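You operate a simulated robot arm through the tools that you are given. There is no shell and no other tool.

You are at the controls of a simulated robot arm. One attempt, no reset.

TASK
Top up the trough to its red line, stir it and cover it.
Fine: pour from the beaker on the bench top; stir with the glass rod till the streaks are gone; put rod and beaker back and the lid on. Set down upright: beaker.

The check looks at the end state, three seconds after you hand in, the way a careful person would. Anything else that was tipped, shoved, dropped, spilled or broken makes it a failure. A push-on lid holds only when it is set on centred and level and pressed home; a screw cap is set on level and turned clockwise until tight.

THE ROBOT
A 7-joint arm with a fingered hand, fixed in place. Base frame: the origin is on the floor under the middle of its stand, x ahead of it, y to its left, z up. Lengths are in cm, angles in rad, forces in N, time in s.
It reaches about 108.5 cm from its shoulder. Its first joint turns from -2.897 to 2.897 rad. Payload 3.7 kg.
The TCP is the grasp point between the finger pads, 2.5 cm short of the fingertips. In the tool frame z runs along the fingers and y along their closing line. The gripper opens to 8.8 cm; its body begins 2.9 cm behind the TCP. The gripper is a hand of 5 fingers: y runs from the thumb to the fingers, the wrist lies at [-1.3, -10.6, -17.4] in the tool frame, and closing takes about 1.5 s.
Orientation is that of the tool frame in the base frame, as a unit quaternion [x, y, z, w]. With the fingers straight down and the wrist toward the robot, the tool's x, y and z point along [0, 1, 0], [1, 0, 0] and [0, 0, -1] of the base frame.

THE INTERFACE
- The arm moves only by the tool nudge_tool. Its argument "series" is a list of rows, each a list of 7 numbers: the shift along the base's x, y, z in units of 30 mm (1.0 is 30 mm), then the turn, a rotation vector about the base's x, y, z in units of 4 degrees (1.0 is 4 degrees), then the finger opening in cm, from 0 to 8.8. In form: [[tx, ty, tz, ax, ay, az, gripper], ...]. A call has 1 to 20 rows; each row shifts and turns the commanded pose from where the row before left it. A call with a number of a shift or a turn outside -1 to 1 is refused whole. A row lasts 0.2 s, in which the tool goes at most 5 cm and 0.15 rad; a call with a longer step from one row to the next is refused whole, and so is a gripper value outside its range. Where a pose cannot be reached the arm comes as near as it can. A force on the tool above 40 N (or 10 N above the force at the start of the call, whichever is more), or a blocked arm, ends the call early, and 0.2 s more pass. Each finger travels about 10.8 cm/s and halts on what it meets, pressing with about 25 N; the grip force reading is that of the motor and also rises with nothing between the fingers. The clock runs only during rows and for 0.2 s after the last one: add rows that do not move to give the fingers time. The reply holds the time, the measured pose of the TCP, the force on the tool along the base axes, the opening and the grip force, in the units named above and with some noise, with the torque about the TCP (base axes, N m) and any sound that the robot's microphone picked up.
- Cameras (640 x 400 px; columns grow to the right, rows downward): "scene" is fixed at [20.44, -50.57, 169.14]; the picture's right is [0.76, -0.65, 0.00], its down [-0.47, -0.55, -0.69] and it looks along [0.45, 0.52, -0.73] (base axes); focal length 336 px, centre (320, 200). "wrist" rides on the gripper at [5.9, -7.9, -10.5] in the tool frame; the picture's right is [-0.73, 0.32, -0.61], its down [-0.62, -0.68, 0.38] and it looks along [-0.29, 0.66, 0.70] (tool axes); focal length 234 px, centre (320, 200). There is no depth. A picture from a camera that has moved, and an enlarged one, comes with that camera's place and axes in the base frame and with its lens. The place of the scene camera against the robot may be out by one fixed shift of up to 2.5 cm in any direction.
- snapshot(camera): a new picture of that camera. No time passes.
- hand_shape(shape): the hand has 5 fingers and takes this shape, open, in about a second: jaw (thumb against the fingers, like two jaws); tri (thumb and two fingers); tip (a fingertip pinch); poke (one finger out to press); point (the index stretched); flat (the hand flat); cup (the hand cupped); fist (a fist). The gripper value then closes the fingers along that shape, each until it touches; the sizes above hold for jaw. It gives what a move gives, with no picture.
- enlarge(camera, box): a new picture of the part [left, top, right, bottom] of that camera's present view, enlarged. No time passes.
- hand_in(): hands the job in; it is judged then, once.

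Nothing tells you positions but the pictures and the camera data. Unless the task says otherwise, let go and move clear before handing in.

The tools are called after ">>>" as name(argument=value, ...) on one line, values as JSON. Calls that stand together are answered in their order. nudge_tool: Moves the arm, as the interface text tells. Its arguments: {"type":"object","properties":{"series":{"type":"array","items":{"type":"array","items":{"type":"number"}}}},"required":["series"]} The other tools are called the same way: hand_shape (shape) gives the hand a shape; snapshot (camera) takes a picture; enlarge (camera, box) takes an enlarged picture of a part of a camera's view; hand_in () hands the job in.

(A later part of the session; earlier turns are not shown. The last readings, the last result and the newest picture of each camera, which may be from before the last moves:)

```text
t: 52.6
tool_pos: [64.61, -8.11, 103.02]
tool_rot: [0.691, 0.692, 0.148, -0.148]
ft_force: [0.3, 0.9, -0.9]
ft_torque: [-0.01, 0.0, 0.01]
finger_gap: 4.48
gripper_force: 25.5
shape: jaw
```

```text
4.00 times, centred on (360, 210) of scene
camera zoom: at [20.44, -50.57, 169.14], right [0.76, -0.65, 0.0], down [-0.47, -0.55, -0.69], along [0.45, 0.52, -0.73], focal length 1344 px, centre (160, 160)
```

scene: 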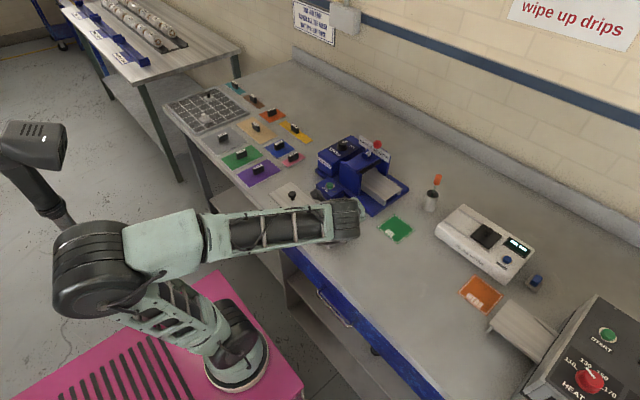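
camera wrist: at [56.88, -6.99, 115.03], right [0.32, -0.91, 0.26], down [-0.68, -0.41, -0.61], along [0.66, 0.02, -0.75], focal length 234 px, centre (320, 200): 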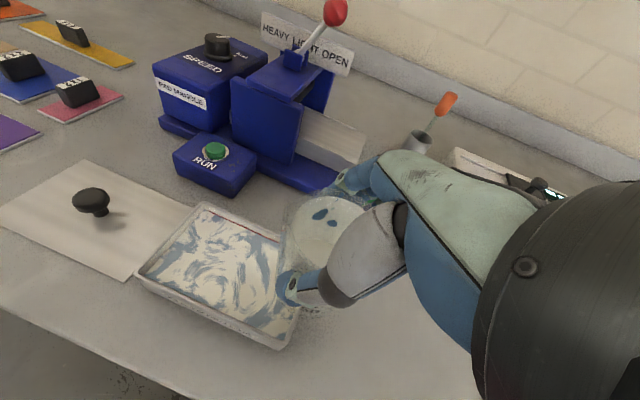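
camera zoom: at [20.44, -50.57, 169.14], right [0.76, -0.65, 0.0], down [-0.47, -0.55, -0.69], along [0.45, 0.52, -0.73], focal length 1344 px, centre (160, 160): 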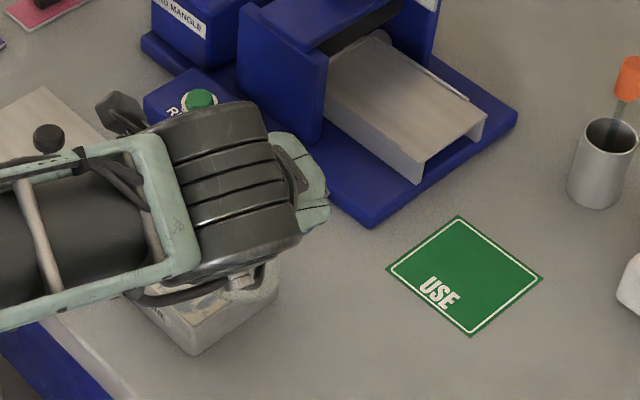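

Beaker is about upright again with roughly 85–90 ml left. I'm carrying it back to its original spot at (68.5, −23.6).

>>> nudge_tool(series=[[0.05, -0.2, 0, 0, 0, 0, 4.4], [0.1, -0.4, 0, 0, 0, 0, 4.4], [0.1, -0.4, 0, 0, 0, 0, 4.4], [0.1, -0.4, 0, 0, 0, 0, 4.4], [0.1, -0.4, 0, 0, 0, 0, 4.4], [0.1, -0.4, 0, 0, 0, 0, 4.4], [0.1, -0.4, 0, 0, 0, 0, 4.4], [0.1, -0.4, 0, 0, 0, 0, 4.4], [0.1, -0.4, 0, 0, 0, 0, 4.4], [0.1, -0.4, 0, 0, 0, 0, 4.4], [0.1, -0.4, 0, 0, 0, 0, 4.4], [0.1, -0.4, 0, 0, 0, 0, 4.4], [0.1, -0.4, 0, 0, 0, 0, 4.4], [0.05, -0.2, 0, 0, 0, 0, 4.4], [0.05, -0.17, 0, 0, 0, 0, 4.4], [0, 0, 0, 0, 0, 0, 4.4]])

>>> snapshot(camera="wrist")

>>> enlarge(camera="wrist", box=[220, 160, 420, 350])

```text
t: 56.0
tool_pos: [68.56, -24.35, 103.04]
tool_rot: [0.691, 0.691, 0.148, -0.148]
ft_force: [0.6, -0.6, -0.5]
ft_torque: [-0.01, 0.0, 0.01]
finger_gap: 4.5
gripper_force: 24.9
shape: jaw
```

```text
taken
camera wrist: at [60.88, -23.22, 114.96], right [0.32, -0.91, 0.26], down [-0.68, -0.41, -0.61], along [0.66, 0.02, -0.75], focal length 234 px, centre (320, 200)
```

wrist: 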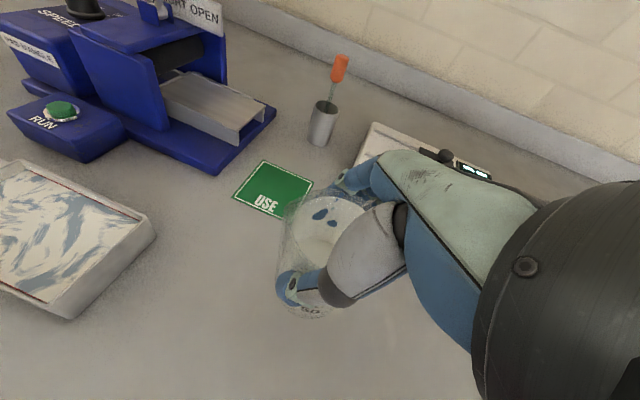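

```text
2.11 times, centred on (320, 255) of wrist
camera zoom: at [60.88, -23.22, 114.96], right [0.32, -0.91, 0.26], down [-0.68, -0.41, -0.61], along [0.66, 0.02, -0.75], focal length 493 px, centre (320, 84)
```

zoom: 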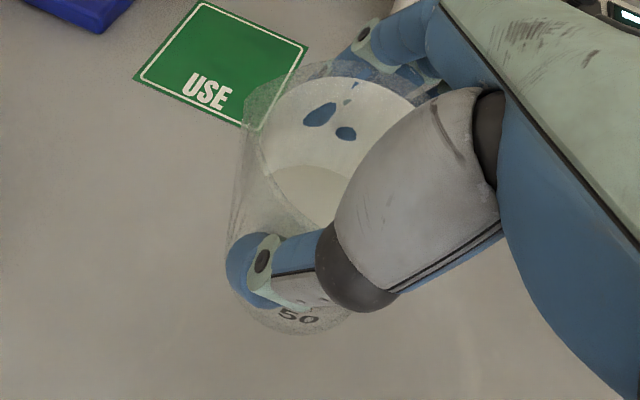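

Lowering toward the bench, adjusting y slightly, then feeling for contact in small steps.

>>> nudge_tool(series=[[0, 0.12, -0.3, 0, 0, 0, 4.4], [0, 0.1, -0.35, 0, 0, 0, 4.4], [0, 0, -0.35, 0, 0, 0, 4.4], [0, 0, -0.3, 0, 0, 0, 4.4], [0, 0, -0.2, 0, 0, 0, 4.4], [0, 0, -0.1, 0, 0, 0, 4.4], [0, 0, 0, 0, 0, 0, 4.4]])

>>> enlarge(camera="wrist", box=[220, 160, 420, 350])

```text
t: 57.6
tool_pos: [68.71, -23.61, 98.19]
tool_rot: [0.691, 0.691, 0.149, -0.148]
ft_force: [0.0, 0.4, -1.1]
ft_torque: [-0.02, 0.0, 0.02]
finger_gap: 4.47
gripper_force: 25.3
shape: jaw
```

```text
2.11 times, centred on (320, 255) of wrist
camera zoom: at [60.89, -22.5, 110.17], right [0.32, -0.91, 0.26], down [-0.68, -0.41, -0.61], along [0.66, 0.02, -0.75], focal length 493 px, centre (320, 84)
```

zoom: 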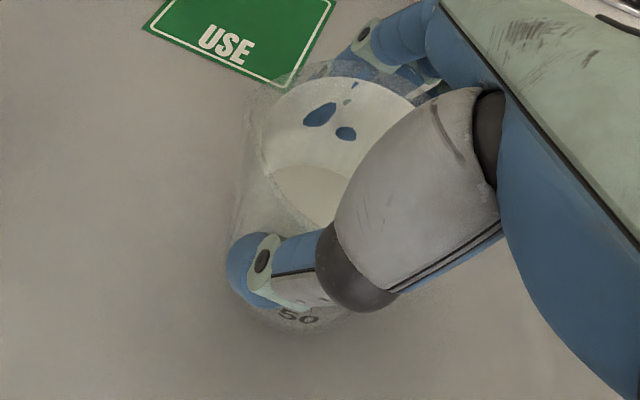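

>>> nudge_tool(series=[[0, 0, -0.05, 0, 0, 0, 4.4], [0, 0, -0.05, 0, 0, 0, 4.4], [0, 0, -0.05, 0, 0, 0, 4.4], [0, 0, -0.05, 0, 0, 0, 4.4], [0, 0, 0, 0, 0, 0, 4.4]])

>>> nudge_tool(series=[[0, 0, -0.04, 0, 0, 0, 4.4], [0, 0, -0.04, 0, 0, 0, 4.4], [0, 0, 0, 0, 0, 0, 4.4]])

>>> nudge_tool(series=[[0, 0, -0.04, 0, 0, 0, 4.4], [0, 0, -0.04, 0, 0, 0, 4.4], [0, 0, 0, 0, 0, 0, 4.4]])

```text
t: 58.8
tool_pos: [68.72, -23.58, 97.48]
tool_rot: [0.692, 0.691, 0.147, -0.148]
ft_force: [-0.1, 1.4, -1.0]
ft_torque: [-0.03, -0.02, -0.02]
finger_gap: 4.46
gripper_force: 24.6
shape: jaw
```

```text
t: 59.6
tool_pos: [68.7, -23.55, 97.4]
tool_rot: [0.691, 0.692, 0.148, -0.148]
ft_force: [-1.0, 0.6, -1.3]
ft_torque: [0.03, -0.02, 0.02]
finger_gap: 4.51
gripper_force: 25.0
shape: jaw
```

```text
t: 60.4
tool_pos: [68.78, -23.57, 97.14]
tool_rot: [0.692, 0.691, 0.147, -0.149]
ft_force: [0.0, 0.8, -0.5]
ft_torque: [0.03, 0.02, 0.01]
finger_gap: 4.48
gripper_force: 24.9
shape: jaw
```

>>> nudge_tool(series=[[0, 0, -0.03, 0, 0, 0, 4.4], [0, 0, -0.03, 0, 0, 0, 4.4], [0, 0, 0, 0, 0, 0, 4.4]])

>>> nudge_tool(series=[[0, 0, -0.03, 0, 0, 0, 4.4], [0, 0, 0, 0, 0, 0, 4.4]])

>>> enlarge(camera="wrist", box=[220, 160, 420, 350])

```text
t: 61.2
tool_pos: [68.82, -23.64, 97.07]
tool_rot: [0.691, 0.691, 0.148, -0.149]
ft_force: [-1.4, 0.4, 4.6]
ft_torque: [0.02, -0.08, 0.0]
finger_gap: 4.49
gripper_force: 24.6
shape: jaw
```

```text
t: 61.8
tool_pos: [68.77, -23.63, 96.86]
tool_rot: [0.691, 0.692, 0.149, -0.148]
ft_force: [-1.5, 0.3, 10.4]
ft_torque: [0.05, -0.13, 0.03]
finger_gap: 4.48
gripper_force: 24.4
shape: jaw
```

```text
2.11 times, centred on (320, 255) of wrist
camera zoom: at [60.96, -22.53, 108.94], right [0.32, -0.91, 0.26], down [-0.68, -0.41, -0.61], along [0.66, 0.02, -0.75], focal length 493 px, centre (320, 84)
```

zoom: 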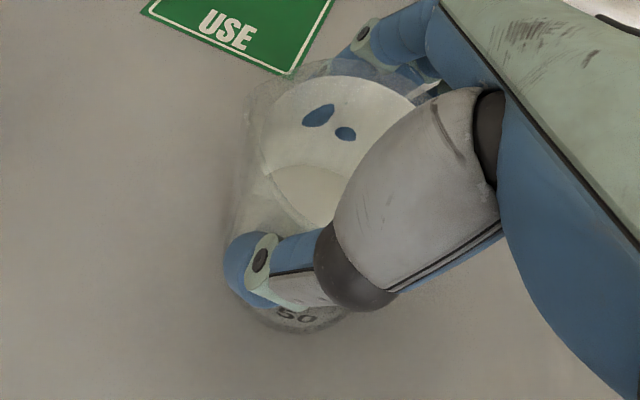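

The base is on the bench (force 10 N up). I'll ease the pressure slightly and open the fingers.

>>> nudge_tool(series=[[0, 0, 0.025, 0, 0, 0, 4.4], [0, 0, 0, 0, 0, 0, 4.6], [0, 0, 0, 0, 0, 0, 5.0], [0, 0, 0, 0, 0, 0, 5.5], [0, 0, 0, 0, 0, 0, 6.0], [0, 0, 0, 0, 0, 0, 6.8], [0, 0, 0, 0, 0, 0, 7.8], [0, 0, 0, 0, 0, 0, 8.8], [0, 0, 0, 0, 0, 0, 8.8], [0, 0, 0, 0, 0, 0, 8.8], [0, 0, 0, 0, 0, 0, 8.8]])

>>> snapshot(camera="wrist")

>>> enlarge(camera="wrist", box=[220, 160, 420, 350])

```text
t: 64.2
tool_pos: [68.83, -23.63, 97.12]
tool_rot: [0.691, 0.692, 0.148, -0.148]
ft_force: [1.0, 0.2, 0.7]
ft_torque: [-0.05, 0.01, -0.03]
finger_gap: 8.76
gripper_force: 0.0
shape: jaw
```

```text
taken
camera wrist: at [61.01, -22.52, 108.99], right [0.32, -0.91, 0.26], down [-0.68, -0.41, -0.61], along [0.66, 0.02, -0.75], focal length 234 px, centre (320, 200)
```

wrist: 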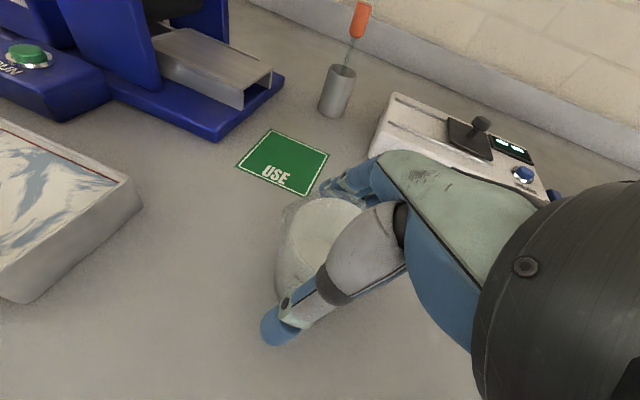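

```text
2.11 times, centred on (320, 255) of wrist
camera zoom: at [61.01, -22.52, 108.99], right [0.32, -0.91, 0.26], down [-0.68, -0.41, -0.61], along [0.66, 0.02, -0.75], focal length 493 px, centre (320, 84)
```

zoom: 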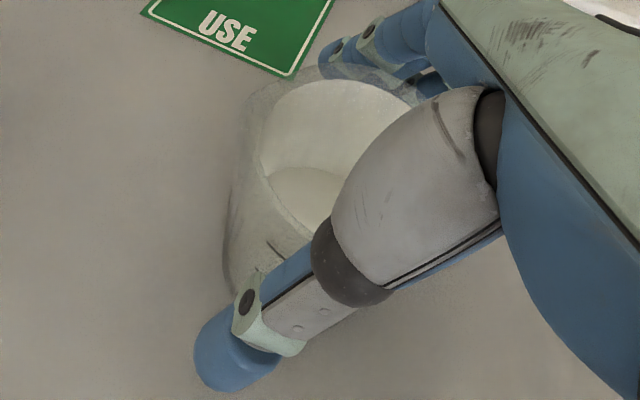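

Fingers are open with no load, and the beaker is standing. I'm withdrawing along the finger direction and checking it.

>>> nudge_tool(series=[[0, -0.07, 0.15, 0, 0, 0, 8.8], [0, -0.13, 0.3, 0, 0, 0, 8.8], [0, -0.2, 0.45, 0, 0, 0, 8.8], [0, -0.27, 0.6, 0, 0, 0, 8.8], [0, -0.27, 0.6, 0, 0, 0, 8.8], [0, -0.27, 0.6, 0, 0, 0, 8.8], [0, -0.27, 0.6, 0, 0, 0, 8.8]])

>>> snapshot(camera="wrist")

>>> enlarge(camera="wrist", box=[180, 180, 340, 320])

```text
t: 65.8
tool_pos: [68.67, -28.01, 106.9]
tool_rot: [0.691, 0.692, 0.148, -0.148]
ft_force: [0.4, 1.0, 0.1]
ft_torque: [0.02, -0.01, -0.01]
finger_gap: 8.75
gripper_force: 0.0
shape: jaw
```

```text
taken
camera wrist: at [60.89, -26.93, 118.88], right [0.32, -0.91, 0.26], down [-0.68, -0.41, -0.61], along [0.66, 0.02, -0.75], focal length 234 px, centre (320, 200)
```

wrist: 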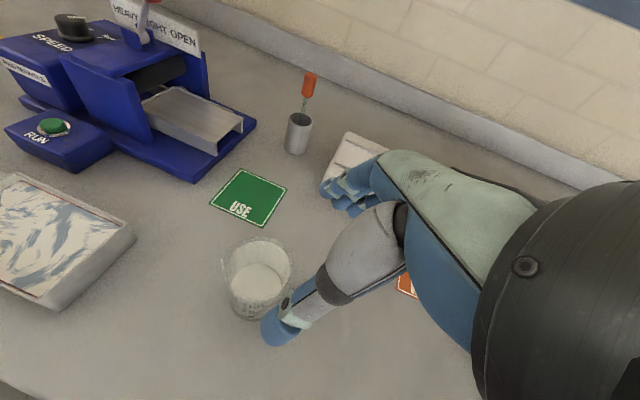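

```text
2.86 times, centred on (260, 250) of wrist
camera zoom: at [60.89, -26.93, 118.88], right [0.32, -0.91, 0.26], down [-0.68, -0.41, -0.61], along [0.66, 0.02, -0.75], focal length 669 px, centre (491, 57)
```

zoom: 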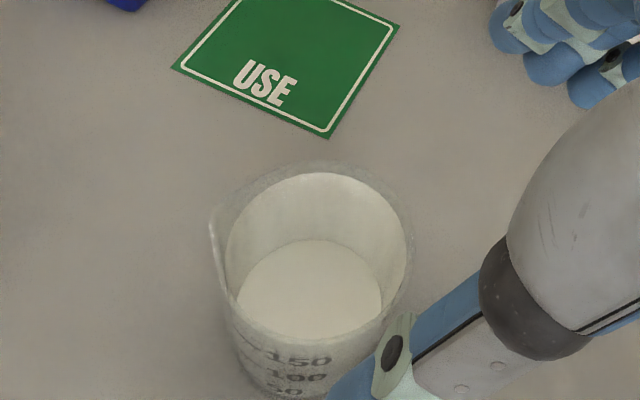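

The beaker is back upright, no drips visible. Next I'll straighten the hand and move to view the rod and its holder up close.

>>> nudge_tool(series=[[0.3, 0.2, 0.4, -0.4, 0, 0, 8.8], [0.5, 0.45, 0.3, -0.8, 0, 0, 8.8], [0.6, 0.5, 0.2, -0.8, 0, 0, 8.8], [0.6, 0.5, 0.2, -0.8, 0, 0, 8.8], [0.6, 0.5, 0.2, -0.8, 0, 0, 8.8], [0.6, 0.5, 0.2, -0.8, 0, 0, 8.8], [0.6, 0.5, 0.1, -0.8, 0, 0, 8.8], [0.6, 0.5, 0.1, -0.84, 0, 0, 8.8]])

>>> snapshot(camera="wrist")

>>> snapshot(camera="scene")

>>> enlarge(camera="scene", box=[290, 180, 450, 290])

```text
t: 67.6
tool_pos: [81.87, -17.36, 111.93]
tool_rot: [0.707, 0.707, 0.0, 0.0]
ft_force: [0.9, -0.4, -0.3]
ft_torque: [-0.03, 0.0, 0.02]
finger_gap: 8.78
gripper_force: 0.0
shape: jaw
```

```text
taken
camera wrist: at [74.09, -11.22, 122.44], right [0.32, -0.73, 0.61], down [-0.68, -0.62, -0.38], along [0.66, -0.29, -0.7], focal length 234 px, centre (320, 200)
```

wrist: 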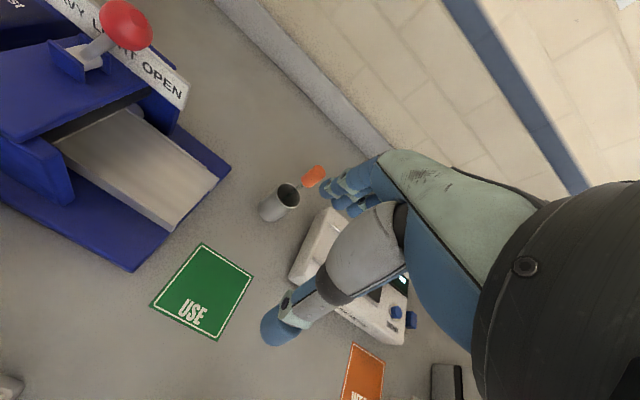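

```text
taken
```

scene: 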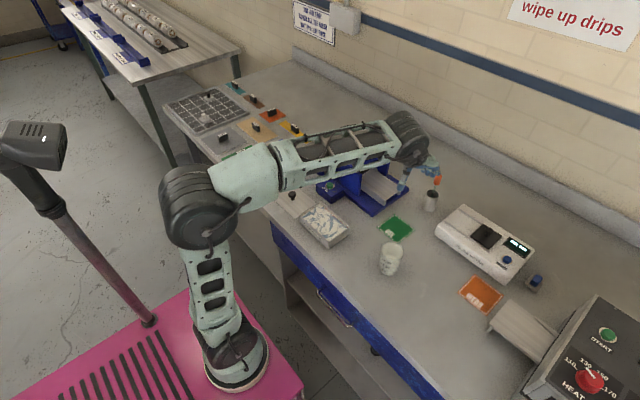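

```text
3.64 times, centred on (370, 235) of scene
camera zoom: at [20.44, -50.57, 169.14], right [0.76, -0.65, 0.0], down [-0.47, -0.55, -0.69], along [0.45, 0.52, -0.73], focal length 1221 px, centre (138, 73)
```

zoom: 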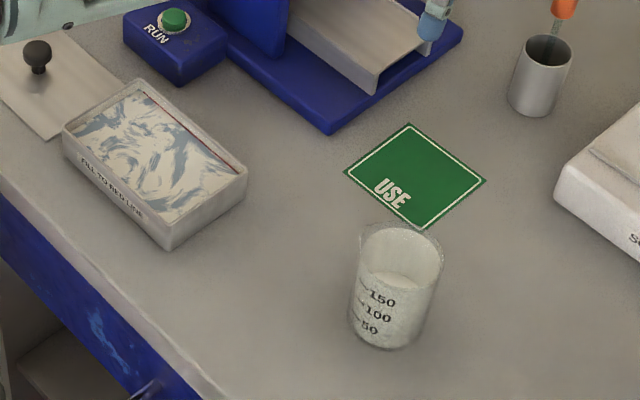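

The scene is clean. Let me check the trough level in the unobstructed scene view and the rod holder in the wrist view.

>>> enlarge(camera="scene", box=[318, 200, 350, 220])

>>> enlarge(camera="wrist", box=[240, 150, 340, 235])

>>> enlarge(camera="scene", box=[400, 150, 460, 220])

```text
16.00 times, centred on (334, 210) of scene
camera zoom: at [20.44, -50.57, 169.14], right [0.76, -0.65, 0.0], down [-0.47, -0.55, -0.69], along [0.45, 0.52, -0.73], focal length 5374 px, centre (96, 40)
```

zoom: 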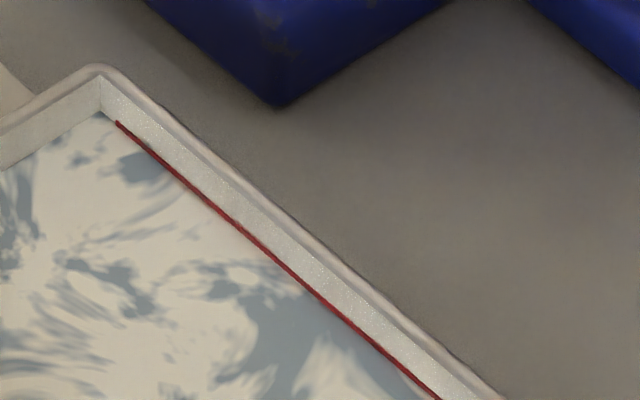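

```text
4.71 times, centred on (290, 192) of wrist
camera zoom: at [74.09, -11.22, 122.44], right [0.32, -0.73, 0.61], down [-0.68, -0.62, -0.38], along [0.66, -0.29, -0.7], focal length 1102 px, centre (461, 235)
```

zoom: 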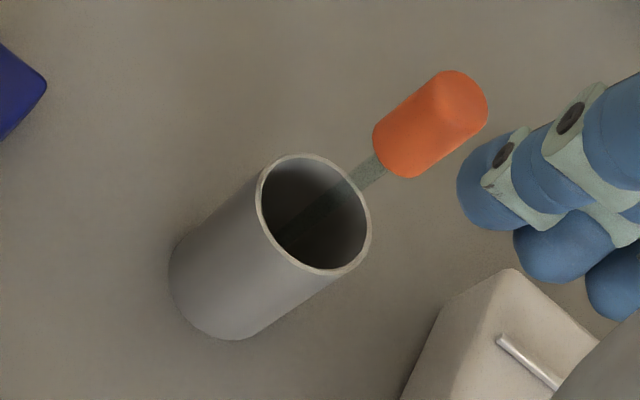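

```text
5.71 times, centred on (430, 185) of scene
camera zoom: at [20.44, -50.57, 169.14], right [0.76, -0.65, 0.0], down [-0.47, -0.55, -0.69], along [0.45, 0.52, -0.73], focal length 1919 px, centre (-309, 286)
```

zoom: 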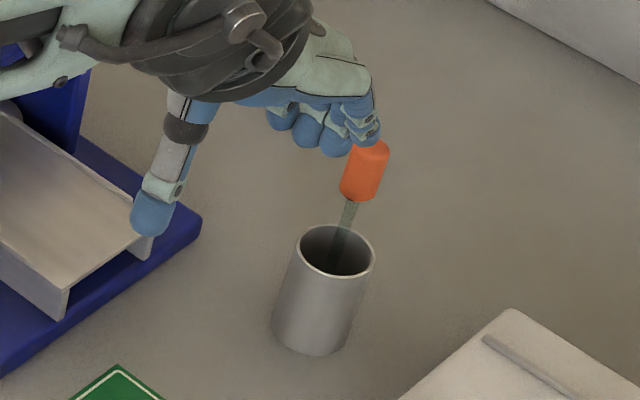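

The level reads on the red line. The rod stands upright at about (95.5, −17.4) with its handle z 100.3–103.8, and the holder rim is at z≈96.2. I'm moving above it with the hand pointing down.

>>> nudge_tool(series=[[0.6, 0, 0, 0, 0, 0, 8.8], [0.8, 0, 0, 0, 0, 0, 8.8], [0.8, 0, 0, 0, 0, 0, 8.8], [0.8, 0, 0, 0, 0, 0, 8.8], [0.8, 0, 0, 0, 0, 0, 8.8], [0.74, -0.01, 0, 0, 0, 0, 8.8], [0, 0, 0, 0, 0, 0, 8.8]])

>>> snapshot(camera="wrist")

>>> enlarge(camera="scene", box=[390, 120, 480, 220])

```text
t: 69.2
tool_pos: [95.57, -17.13, 111.9]
tool_rot: [0.707, 0.707, 0.0, -0.001]
ft_force: [-0.5, 0.2, -0.7]
ft_torque: [0.01, 0.04, 0.0]
finger_gap: 8.77
gripper_force: 0.0
shape: jaw
```

```text
taken
camera wrist: at [87.75, -11.23, 122.35], right [0.32, -0.73, 0.61], down [-0.68, -0.62, -0.38], along [0.66, -0.29, -0.7], focal length 234 px, centre (320, 200)
```

wrist: 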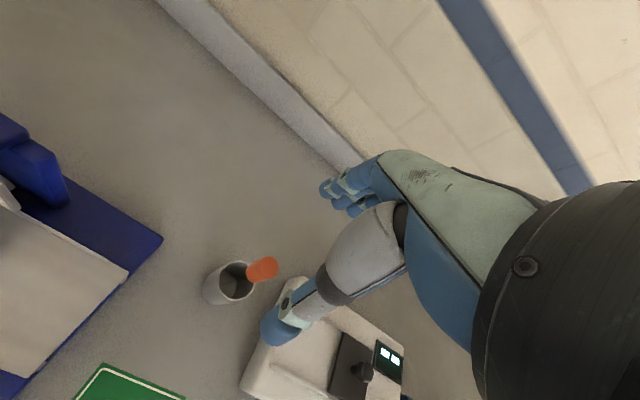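

```text
4.00 times, centred on (435, 170) of scene
camera zoom: at [20.44, -50.57, 169.14], right [0.76, -0.65, 0.0], down [-0.47, -0.55, -0.69], along [0.45, 0.52, -0.73], focal length 1344 px, centre (-140, 320)
```

zoom: 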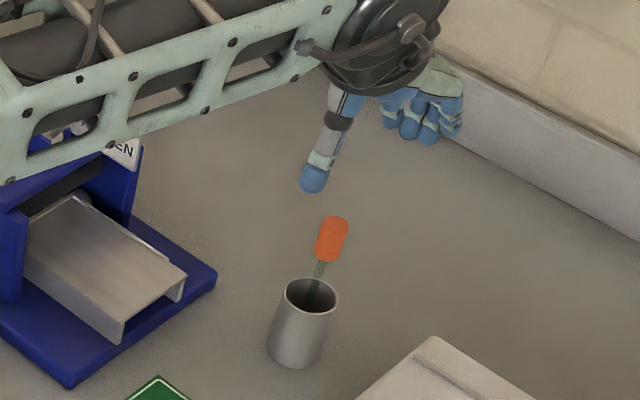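

>>> enlarge(camera="wrist", box=[190, 235, 310, 315])

```text
5.00 times, centred on (250, 275) of wrist
camera zoom: at [87.75, -11.23, 122.35], right [0.32, -0.73, 0.61], down [-0.68, -0.62, -0.38], along [0.66, -0.29, -0.7], focal length 1171 px, centre (670, -175)
```

zoom: 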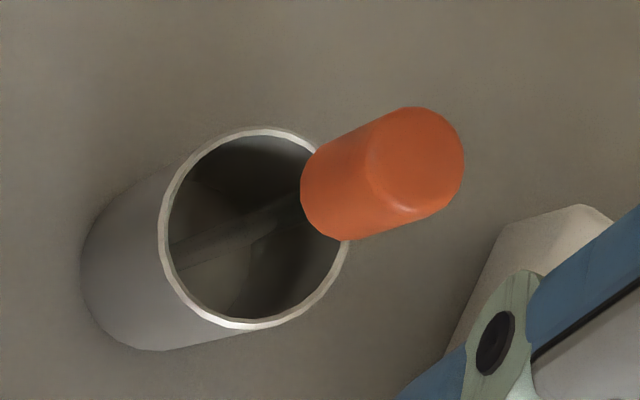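

The rod is centred at about (95.5, −17.3) and vertical, right below the grasp point. Descending so the handle sits between thumb and fingers.

>>> nudge_tool(series=[[0, -0.03, -0.5, 0, 0, 0, 8.8], [0, 0, -0.6, 0, 0, 0, 8.8], [0, 0, -0.6, 0, 0, 0, 8.8], [0, 0, -0.5, 0, 0, 0, 8.8], [0, 0, -0.4, 0, 0, 0, 8.8], [0, 0, -0.3, 0, 0, 0, 8.8], [0, 0, -0.2, 0, 0, 0, 8.8], [0, 0, -0.1, 0, 0, 0, 8.8], [0, 0, 0, 0, 0, 0, 8.8]])

>>> snapshot(camera="wrist")

>>> enlarge(camera="scene", box=[390, 140, 480, 220])

>>> enlarge(camera="wrist", box=[240, 150, 400, 350])

```text
t: 71.2
tool_pos: [95.52, -17.2, 102.34]
tool_rot: [0.707, 0.707, 0.0, 0.0]
ft_force: [0.2, 0.1, -0.1]
ft_torque: [0.03, -0.03, 0.01]
finger_gap: 8.76
gripper_force: 0.1
shape: jaw
```

```text
taken
camera wrist: at [87.73, -11.27, 112.83], right [0.32, -0.73, 0.61], down [-0.68, -0.62, -0.38], along [0.66, -0.29, -0.7], focal length 234 px, centre (320, 200)
```

wrist: 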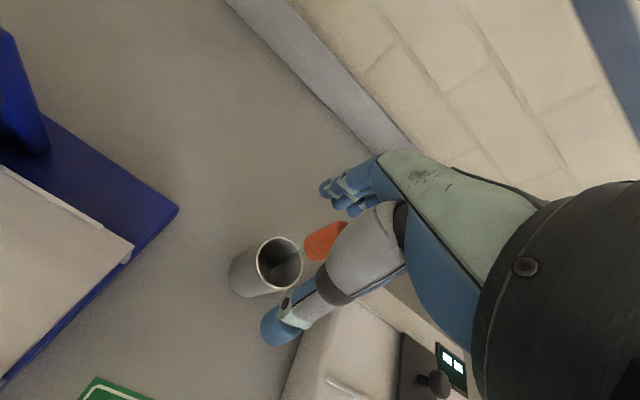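

```text
5.00 times, centred on (435, 180) of scene
camera zoom: at [20.44, -50.57, 169.14], right [0.76, -0.65, 0.0], down [-0.47, -0.55, -0.69], along [0.45, 0.52, -0.73], focal length 1679 px, centre (-255, 300)
```

zoom: 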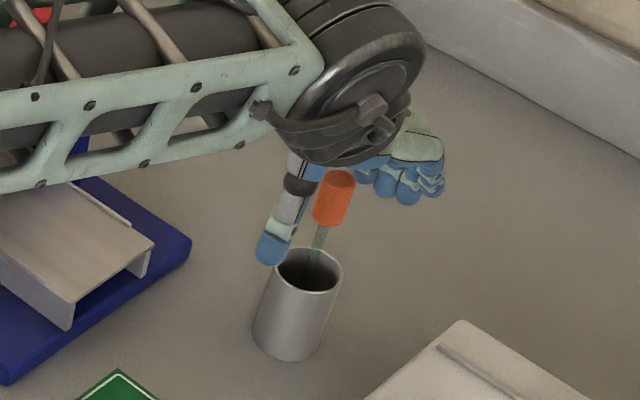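

```text
2.00 times, centred on (320, 250) of wrist
camera zoom: at [87.73, -11.27, 112.83], right [0.32, -0.73, 0.61], down [-0.68, -0.62, -0.38], along [0.66, -0.29, -0.7], focal length 468 px, centre (320, 100)
```

zoom: 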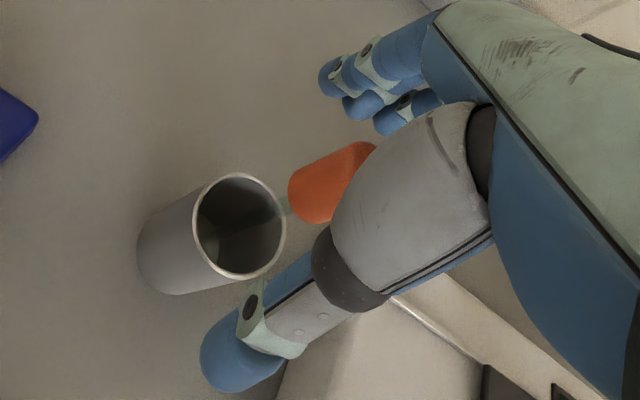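

The handle lies between thumb and fingers at grasp height. Closing on it.

>>> nudge_tool(series=[[0, 0, 0, 0, 0, 0, 7.5], [0, 0, 0, 0, 0, 0, 6.0], [0, 0, 0, 0, 0, 0, 4.5], [0, 0, 0, 0, 0, 0, 3.5], [0, 0, 0, 0, 0, 0, 2.5], [0, 0, 0, 0, 0, 0, 1.8], [0, 0, 0, 0, 0, 0, 1.2], [0, 0, 0, 0, 0, 0, 0.6], [0, 0, 0, 0, 0, 0, 0.6], [0, 0, 0, 0, 0, 0, 0.6]])

>>> snapshot(camera="wrist")

>>> enlarge(camera="scene", box=[390, 140, 480, 220])

>>> enlarge(camera="wrist", box=[240, 150, 400, 350])

```text
t: 73.4
tool_pos: [95.53, -17.28, 102.36]
tool_rot: [0.707, 0.707, 0.0, 0.0]
ft_force: [-0.2, -1.3, -0.2]
ft_torque: [-0.04, -0.08, 0.02]
finger_gap: 0.68
gripper_force: 24.7
shape: jaw
```

```text
taken
camera wrist: at [87.73, -11.28, 112.83], right [0.32, -0.73, 0.61], down [-0.68, -0.62, -0.38], along [0.66, -0.29, -0.7], focal length 234 px, centre (320, 200)
```

wrist: 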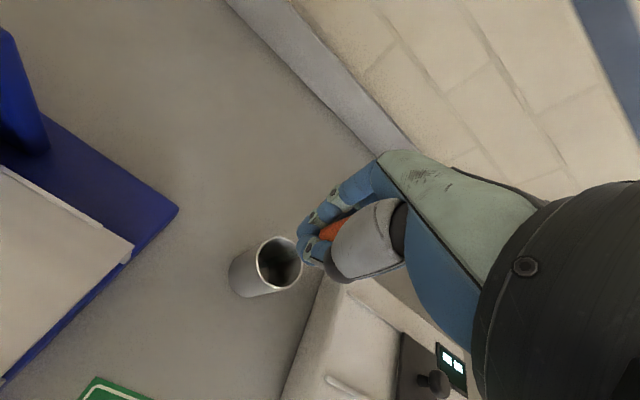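

```text
5.00 times, centred on (435, 180) of scene
camera zoom: at [20.44, -50.57, 169.14], right [0.76, -0.65, 0.0], down [-0.47, -0.55, -0.69], along [0.45, 0.52, -0.73], focal length 1679 px, centre (-255, 300)
```

zoom: 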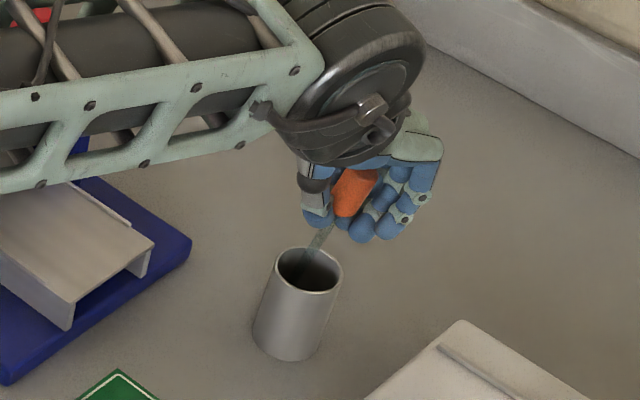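

```text
2.00 times, centred on (320, 250) of wrist
camera zoom: at [87.73, -11.28, 112.83], right [0.32, -0.73, 0.61], down [-0.68, -0.62, -0.38], along [0.66, -0.29, -0.7], focal length 468 px, centre (320, 100)
```

zoom: 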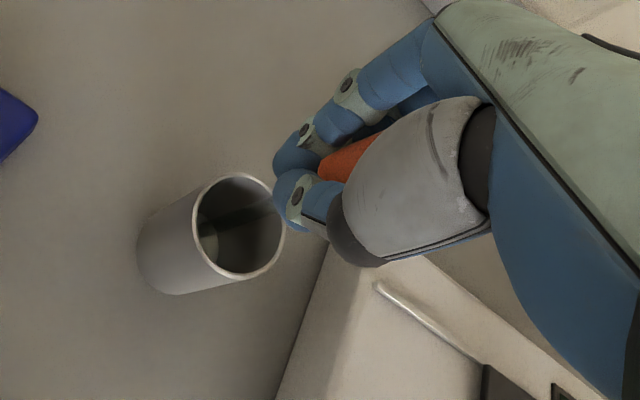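

The handle is gripped but appears to have leaned a bit. I'll zoom in to see the rod's tilt in the holder before lifting.

>>> enlarge(camera="scene", box=[415, 165, 455, 205])

>>> enlarge(camera="wrist", box=[220, 190, 360, 310])

```text
10.00 times, centred on (435, 185) of scene
camera zoom: at [20.44, -50.57, 169.14], right [0.76, -0.65, 0.0], down [-0.47, -0.55, -0.69], along [0.45, 0.52, -0.73], focal length 3359 px, centre (-830, 350)
```

zoom: 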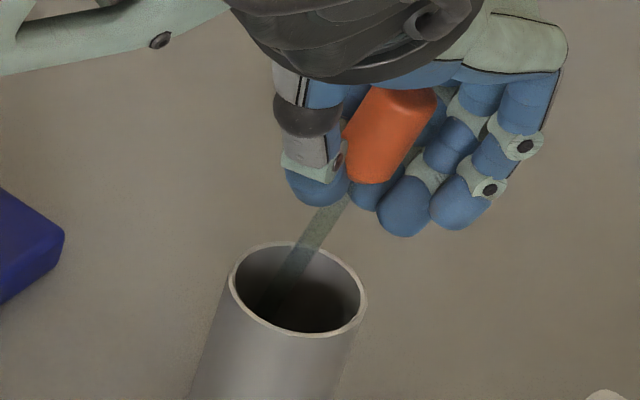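

```text
3.33 times, centred on (290, 250) of wrist
camera zoom: at [87.73, -11.28, 112.83], right [0.32, -0.73, 0.61], down [-0.68, -0.62, -0.38], along [0.66, -0.29, -0.7], focal length 781 px, centre (420, 33)
```

zoom: 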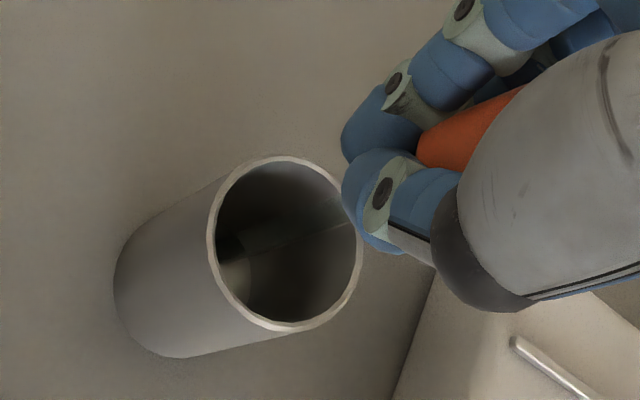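

The rod leans about 11° (top toward −y, slightly +x) but is held. I'll draw it out along its own axis so it doesn't touch the holder rim, starting with a small test lift.

>>> nudge_tool(series=[[0.01, -0.03, 0.15, 0, 0, 0, 0.5], [0.02, -0.05, 0.25, 0, 0, 0, 0.5], [0.02, -0.05, 0.25, 0, 0, 0, 0.5], [0, 0, 0, 0, 0, 0, 0.5]])

>>> enlarge(camera="scene", box=[410, 155, 460, 205])

>>> enlarge(camera="wrist", box=[220, 190, 360, 310])

```text
t: 74.4
tool_pos: [95.93, -17.69, 104.38]
tool_rot: [0.707, 0.707, 0.0, -0.001]
ft_force: [-0.7, 1.2, 0.6]
ft_torque: [0.02, -0.05, 0.01]
finger_gap: 0.53
gripper_force: 0.1
shape: jaw
```

```text
8.00 times, centred on (435, 180) of scene
camera zoom: at [20.44, -50.57, 169.14], right [0.76, -0.65, 0.0], down [-0.47, -0.55, -0.69], along [0.45, 0.52, -0.73], focal length 2687 px, centre (-600, 360)
```

zoom: 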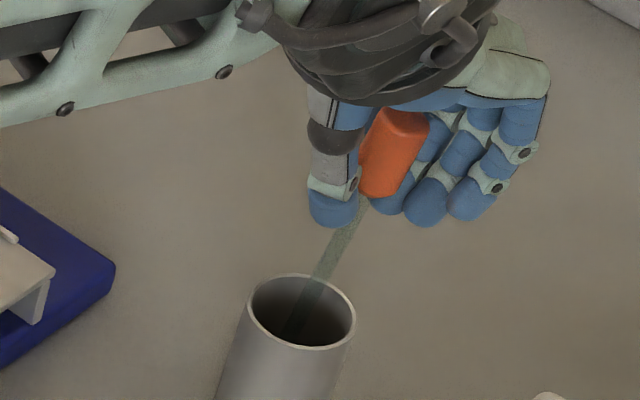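

```text
3.33 times, centred on (290, 250) of wrist
camera zoom: at [87.94, -11.74, 114.8], right [0.32, -0.73, 0.61], down [-0.68, -0.62, -0.38], along [0.66, -0.29, -0.7], focal length 781 px, centre (420, 33)
```

zoom: 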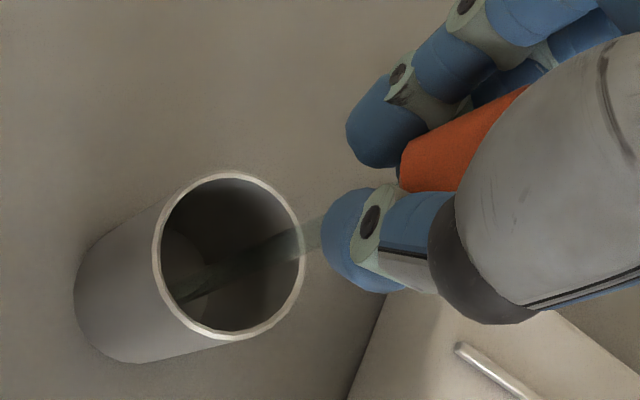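

The fingers reached their commanded opening and the grip went slack, so I'll command a tighter closure while stationary to re-establish the grip before moving on.

>>> nudge_tool(series=[[0, 0, 0, 0, 0, 0, 0.2], [0, 0, 0, 0, 0, 0, 0], [0, 0, 0, 0, 0, 0, 0], [0, 0, 0, 0, 0, 0, 0], [0, 0, 0, 0, 0, 0, 0]])

>>> enlarge(camera="scene", box=[410, 155, 460, 205])

>>> enlarge(camera="wrist", box=[220, 190, 360, 310])

```text
t: 75.6
tool_pos: [95.76, -17.75, 104.31]
tool_rot: [0.706, 0.708, 0.001, -0.001]
ft_force: [0.4, 0.1, 0.3]
ft_torque: [-0.01, 0.03, 0.0]
finger_gap: 0.01
gripper_force: 25.4
shape: jaw
```

```text
8.00 times, centred on (435, 180) of scene
camera zoom: at [20.44, -50.57, 169.14], right [0.76, -0.65, 0.0], down [-0.47, -0.55, -0.69], along [0.45, 0.52, -0.73], focal length 2687 px, centre (-600, 360)
```

zoom: 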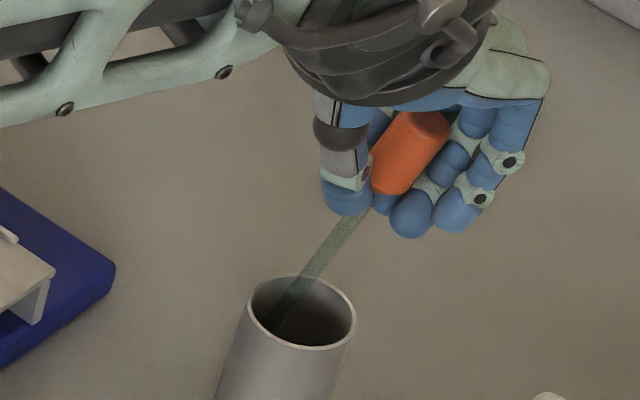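

```text
3.33 times, centred on (290, 250) of wrist
camera zoom: at [87.94, -11.73, 114.78], right [0.32, -0.73, 0.61], down [-0.68, -0.62, -0.38], along [0.66, -0.29, -0.7], focal length 781 px, centre (420, 33)
```

zoom: 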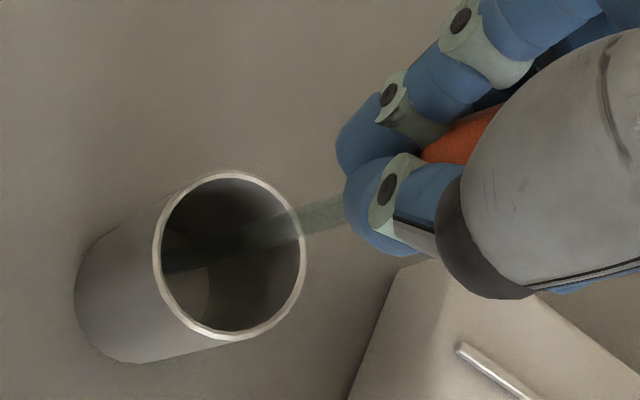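

The handle has only been caged, not gripped squarely: thumb and index met below it. I'll lower the rod back, release, and re-grip with the hand leaned about 60° so the fingers wrap across the handle.

>>> nudge_tool(series=[[-0.02, 0.05, -0.2, 0, 0, 0, 0], [-0.02, 0.05, -0.25, 0, 0, 0, 0], [-0.01, 0.03, -0.15, 0, 0, 0, 0], [0, 0, 0, 0, 0, 0, 0.5], [0, 0, 0, 0, 0, 0, 1.2], [0, 0, 0, 0, 0, 0, 2.0], [0, 0, 0, 0, 0, 0, 3.0], [0, 0, 0, 0, 0, 0, 4.5], [0, 0, 0, 0, 0, 0, 6.5], [0, 0, 0, 0, 0, 0, 8.8], [0, 0, 0, 0, 0, 0, 8.8], [0, 0, 0, 0, 0, 0, 8.8]])

>>> enlarge(camera="scene", box=[400, 150, 470, 220])

>>> enlarge(camera="wrist", box=[220, 190, 360, 310])

```text
t: 78.2
tool_pos: [95.6, -17.25, 102.54]
tool_rot: [0.707, 0.707, 0.001, -0.001]
ft_force: [-0.1, -0.2, 0.1]
ft_torque: [0.02, 0.03, 0.0]
finger_gap: 8.78
gripper_force: 0.1
shape: jaw
```

```text
5.71 times, centred on (435, 185) of scene
camera zoom: at [20.44, -50.57, 169.14], right [0.76, -0.65, 0.0], down [-0.47, -0.55, -0.69], along [0.45, 0.52, -0.73], focal length 1919 px, centre (-337, 286)
```

zoom: 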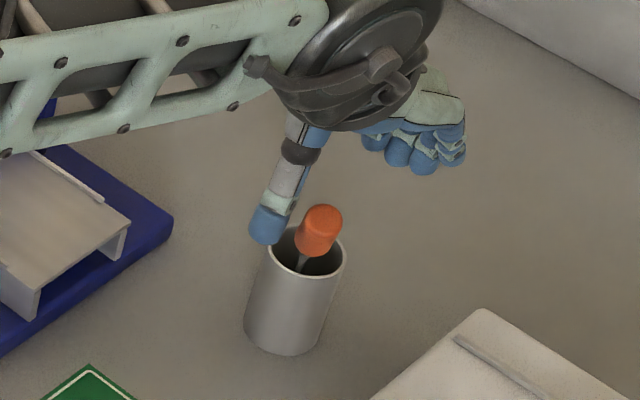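

```text
3.33 times, centred on (290, 250) of wrist
camera zoom: at [87.77, -11.36, 113.02], right [0.32, -0.73, 0.61], down [-0.68, -0.62, -0.38], along [0.66, -0.29, -0.7], focal length 781 px, centre (420, 33)
```

zoom: 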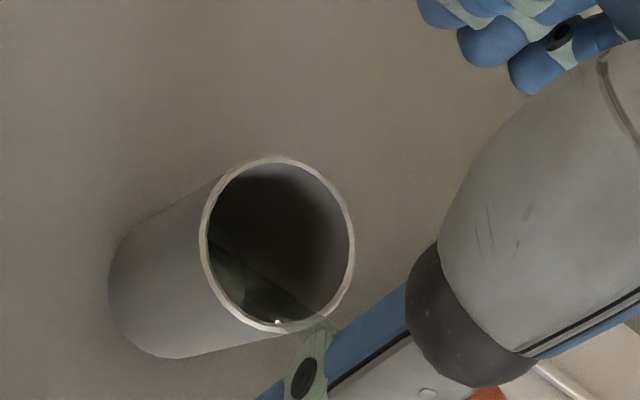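

The rod now leans against the holder's near-right rim, beside the thumb. I'm lifting the hand straight up slowly to clear it, then re-measuring.

>>> nudge_tool(series=[[0, 0.03, 0.2, 0, 0, 0, 8.8], [0, 0.03, 0.3, 0, 0, 0, 8.8], [0, 0, 0.4, 0, 0, 0, 8.8], [0, 0, 0.6, 0, 0, 0, 8.8], [0, 0, 0.7, 0, 0, 0, 8.8], [0, 0, 0.8, 0, 0, 0, 8.8], [0, 0, 0.8, 0, 0, 0, 8.8]])

>>> enlarge(camera="scene", box=[400, 150, 470, 220])

>>> snapshot(camera="wrist")

```text
t: 79.8
tool_pos: [95.65, -16.97, 113.95]
tool_rot: [0.707, 0.707, 0.0, -0.001]
ft_force: [0.0, 0.3, -0.6]
ft_torque: [-0.01, -0.02, 0.06]
finger_gap: 8.76
gripper_force: 0.0
shape: jaw
```

```text
5.71 times, centred on (435, 185) of scene
camera zoom: at [20.44, -50.57, 169.14], right [0.76, -0.65, 0.0], down [-0.47, -0.55, -0.69], along [0.45, 0.52, -0.73], focal length 1919 px, centre (-337, 286)
```

zoom: 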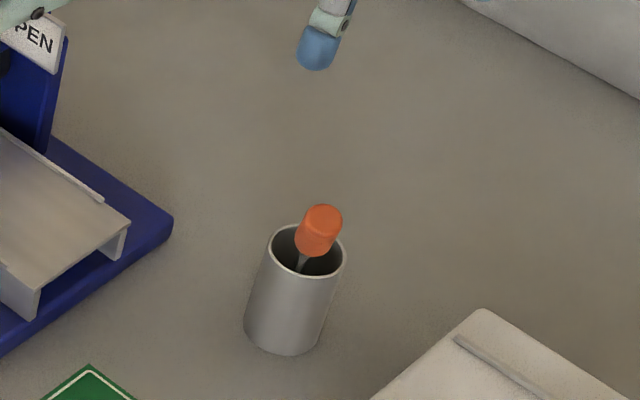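

```text
taken
camera wrist: at [87.79, -11.0, 124.33], right [0.32, -0.73, 0.61], down [-0.68, -0.62, -0.38], along [0.66, -0.29, -0.7], focal length 234 px, centre (320, 200)
```

wrist: 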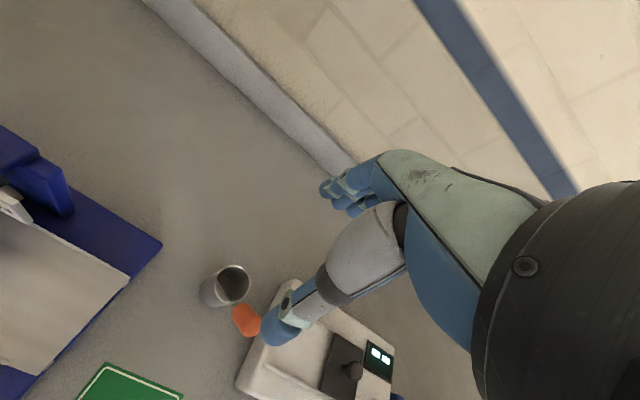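

>>> enlarge(camera="wrist", box=[190, 255, 290, 345])

>>> enlarge(camera="scene", box=[415, 180, 445, 215])

```text
4.44 times, centred on (240, 300) of wrist
camera zoom: at [87.79, -11.0, 124.33], right [0.32, -0.73, 0.61], down [-0.68, -0.62, -0.38], along [0.66, -0.29, -0.7], focal length 1041 px, centre (676, -244)
```

zoom: 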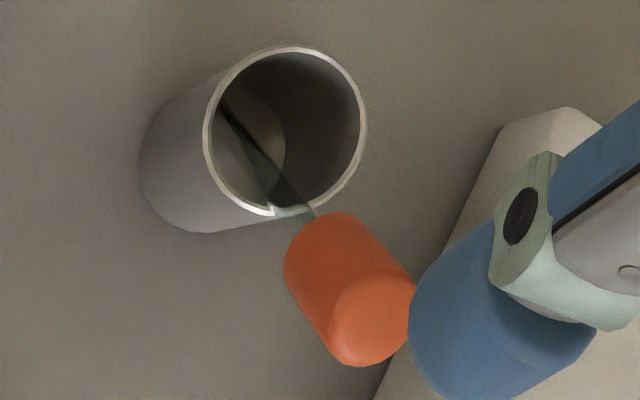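

```text
11.43 times, centred on (430, 198) of scene
camera zoom: at [20.44, -50.57, 169.14], right [0.76, -0.65, 0.0], down [-0.47, -0.55, -0.69], along [0.45, 0.52, -0.73], focal length 3839 px, centre (-937, 229)
```

zoom: 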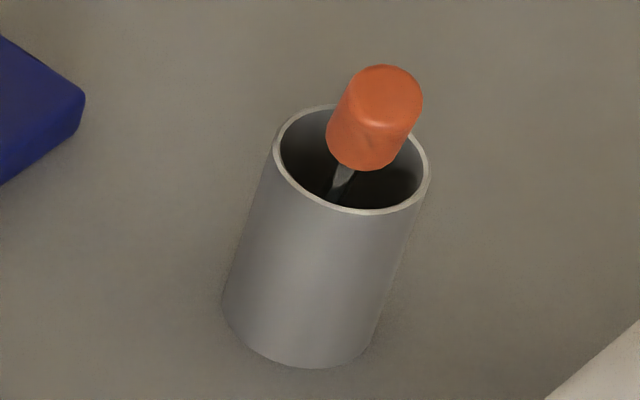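

The holder is unmoved, and the rod leans in it (handle from about (93.3, −18.7, 99) to (91.9, −19.6, 102)). Before re-gripping, I'll test in free air where the fingertips actually meet for the jaw and tripod shapes.

>>> nudge_tool(series=[[0, 0, 0.5, 0, 0, 0, 6.0], [0, 0, 0.5, 0, 0, 0, 4.0], [0, 0, 0, 0, 0, 0, 2.0], [0, 0, 0, 0, 0, 0, 1.0], [0, 0, 0, 0, 0, 0, 1.0], [0, 0, 0, 0, 0, 0, 1.0]])

>>> enlarge(camera="wrist", box=[240, 130, 440, 330])

>>> enlarge(camera="scene", box=[410, 100, 490, 170])

>>> hand_shape(shape="tri")

>>> enlarge(camera="wrist", box=[240, 130, 440, 330])

>>> enlarge(camera="scene", box=[410, 100, 490, 170])

```text
t: 81.2
tool_pos: [95.63, -16.88, 116.88]
tool_rot: [0.708, 0.707, 0.001, -0.001]
ft_force: [-0.3, 0.6, 0.1]
ft_torque: [0.0, 0.01, 0.01]
finger_gap: 1.05
gripper_force: 0.0
shape: jaw
```

```text
2.00 times, centred on (340, 230) of wrist
camera zoom: at [87.75, -11.05, 127.43], right [0.32, -0.73, 0.61], down [-0.68, -0.62, -0.38], along [0.66, -0.29, -0.7], focal length 468 px, centre (280, 140)
```

zoom: 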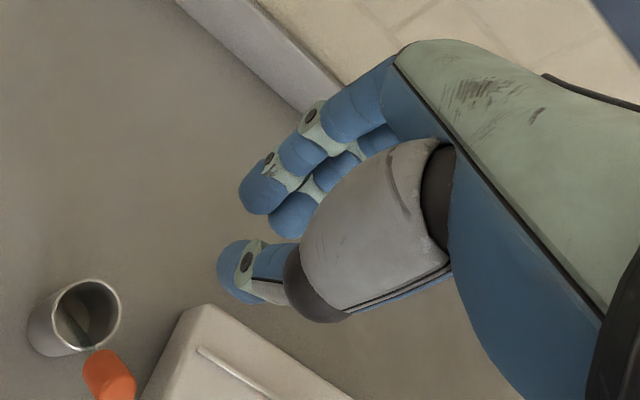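

```text
5.71 times, centred on (450, 135) of scene
camera zoom: at [20.44, -50.57, 169.14], right [0.76, -0.65, 0.0], down [-0.47, -0.55, -0.69], along [0.45, 0.52, -0.73], focal length 1919 px, centre (-423, 571)
```

zoom: 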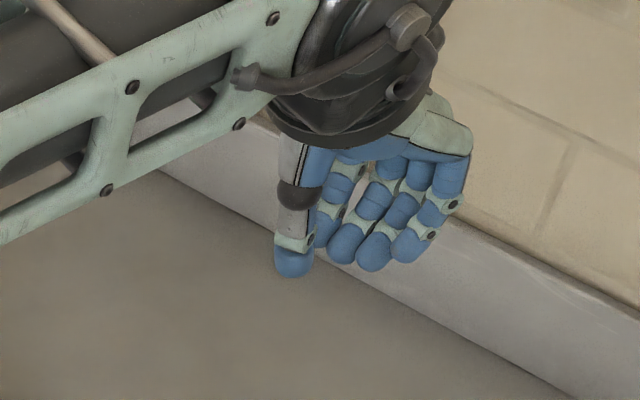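

```text
t: 82.1
tool_pos: [95.64, -17.02, 116.92]
tool_rot: [0.707, 0.707, 0.001, -0.001]
ft_force: [0.1, 0.6, -0.2]
ft_torque: [-0.02, 0.02, -0.02]
finger_gap: 8.76
gripper_force: 0.0
shape: tri
```

```text
2.00 times, centred on (340, 230) of wrist
camera zoom: at [87.75, -11.05, 127.42], right [0.32, -0.73, 0.61], down [-0.68, -0.62, -0.38], along [0.66, -0.29, -0.7], focal length 468 px, centre (280, 140)
```

zoom: 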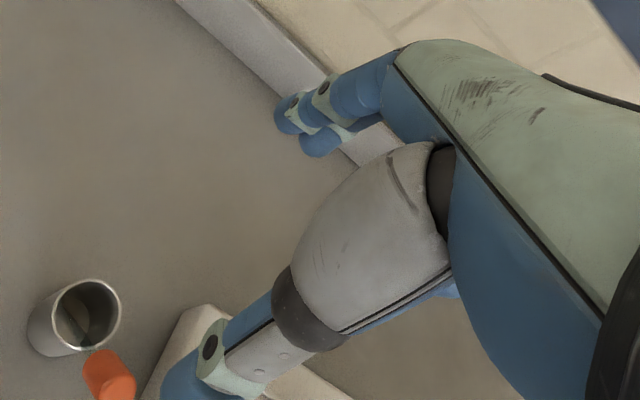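

```text
5.71 times, centred on (450, 135) of scene
camera zoom: at [20.44, -50.57, 169.14], right [0.76, -0.65, 0.0], down [-0.47, -0.55, -0.69], along [0.45, 0.52, -0.73], focal length 1919 px, centre (-423, 571)
```

zoom: 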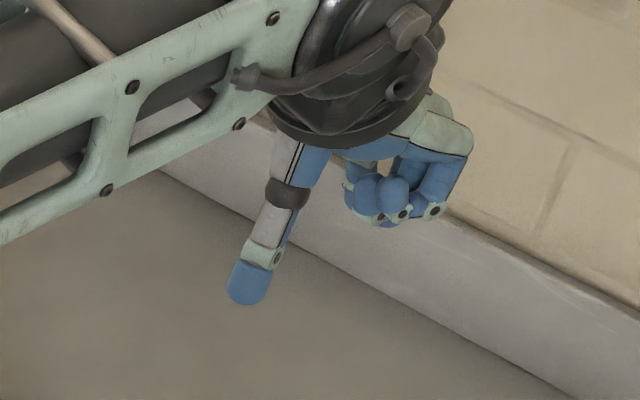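

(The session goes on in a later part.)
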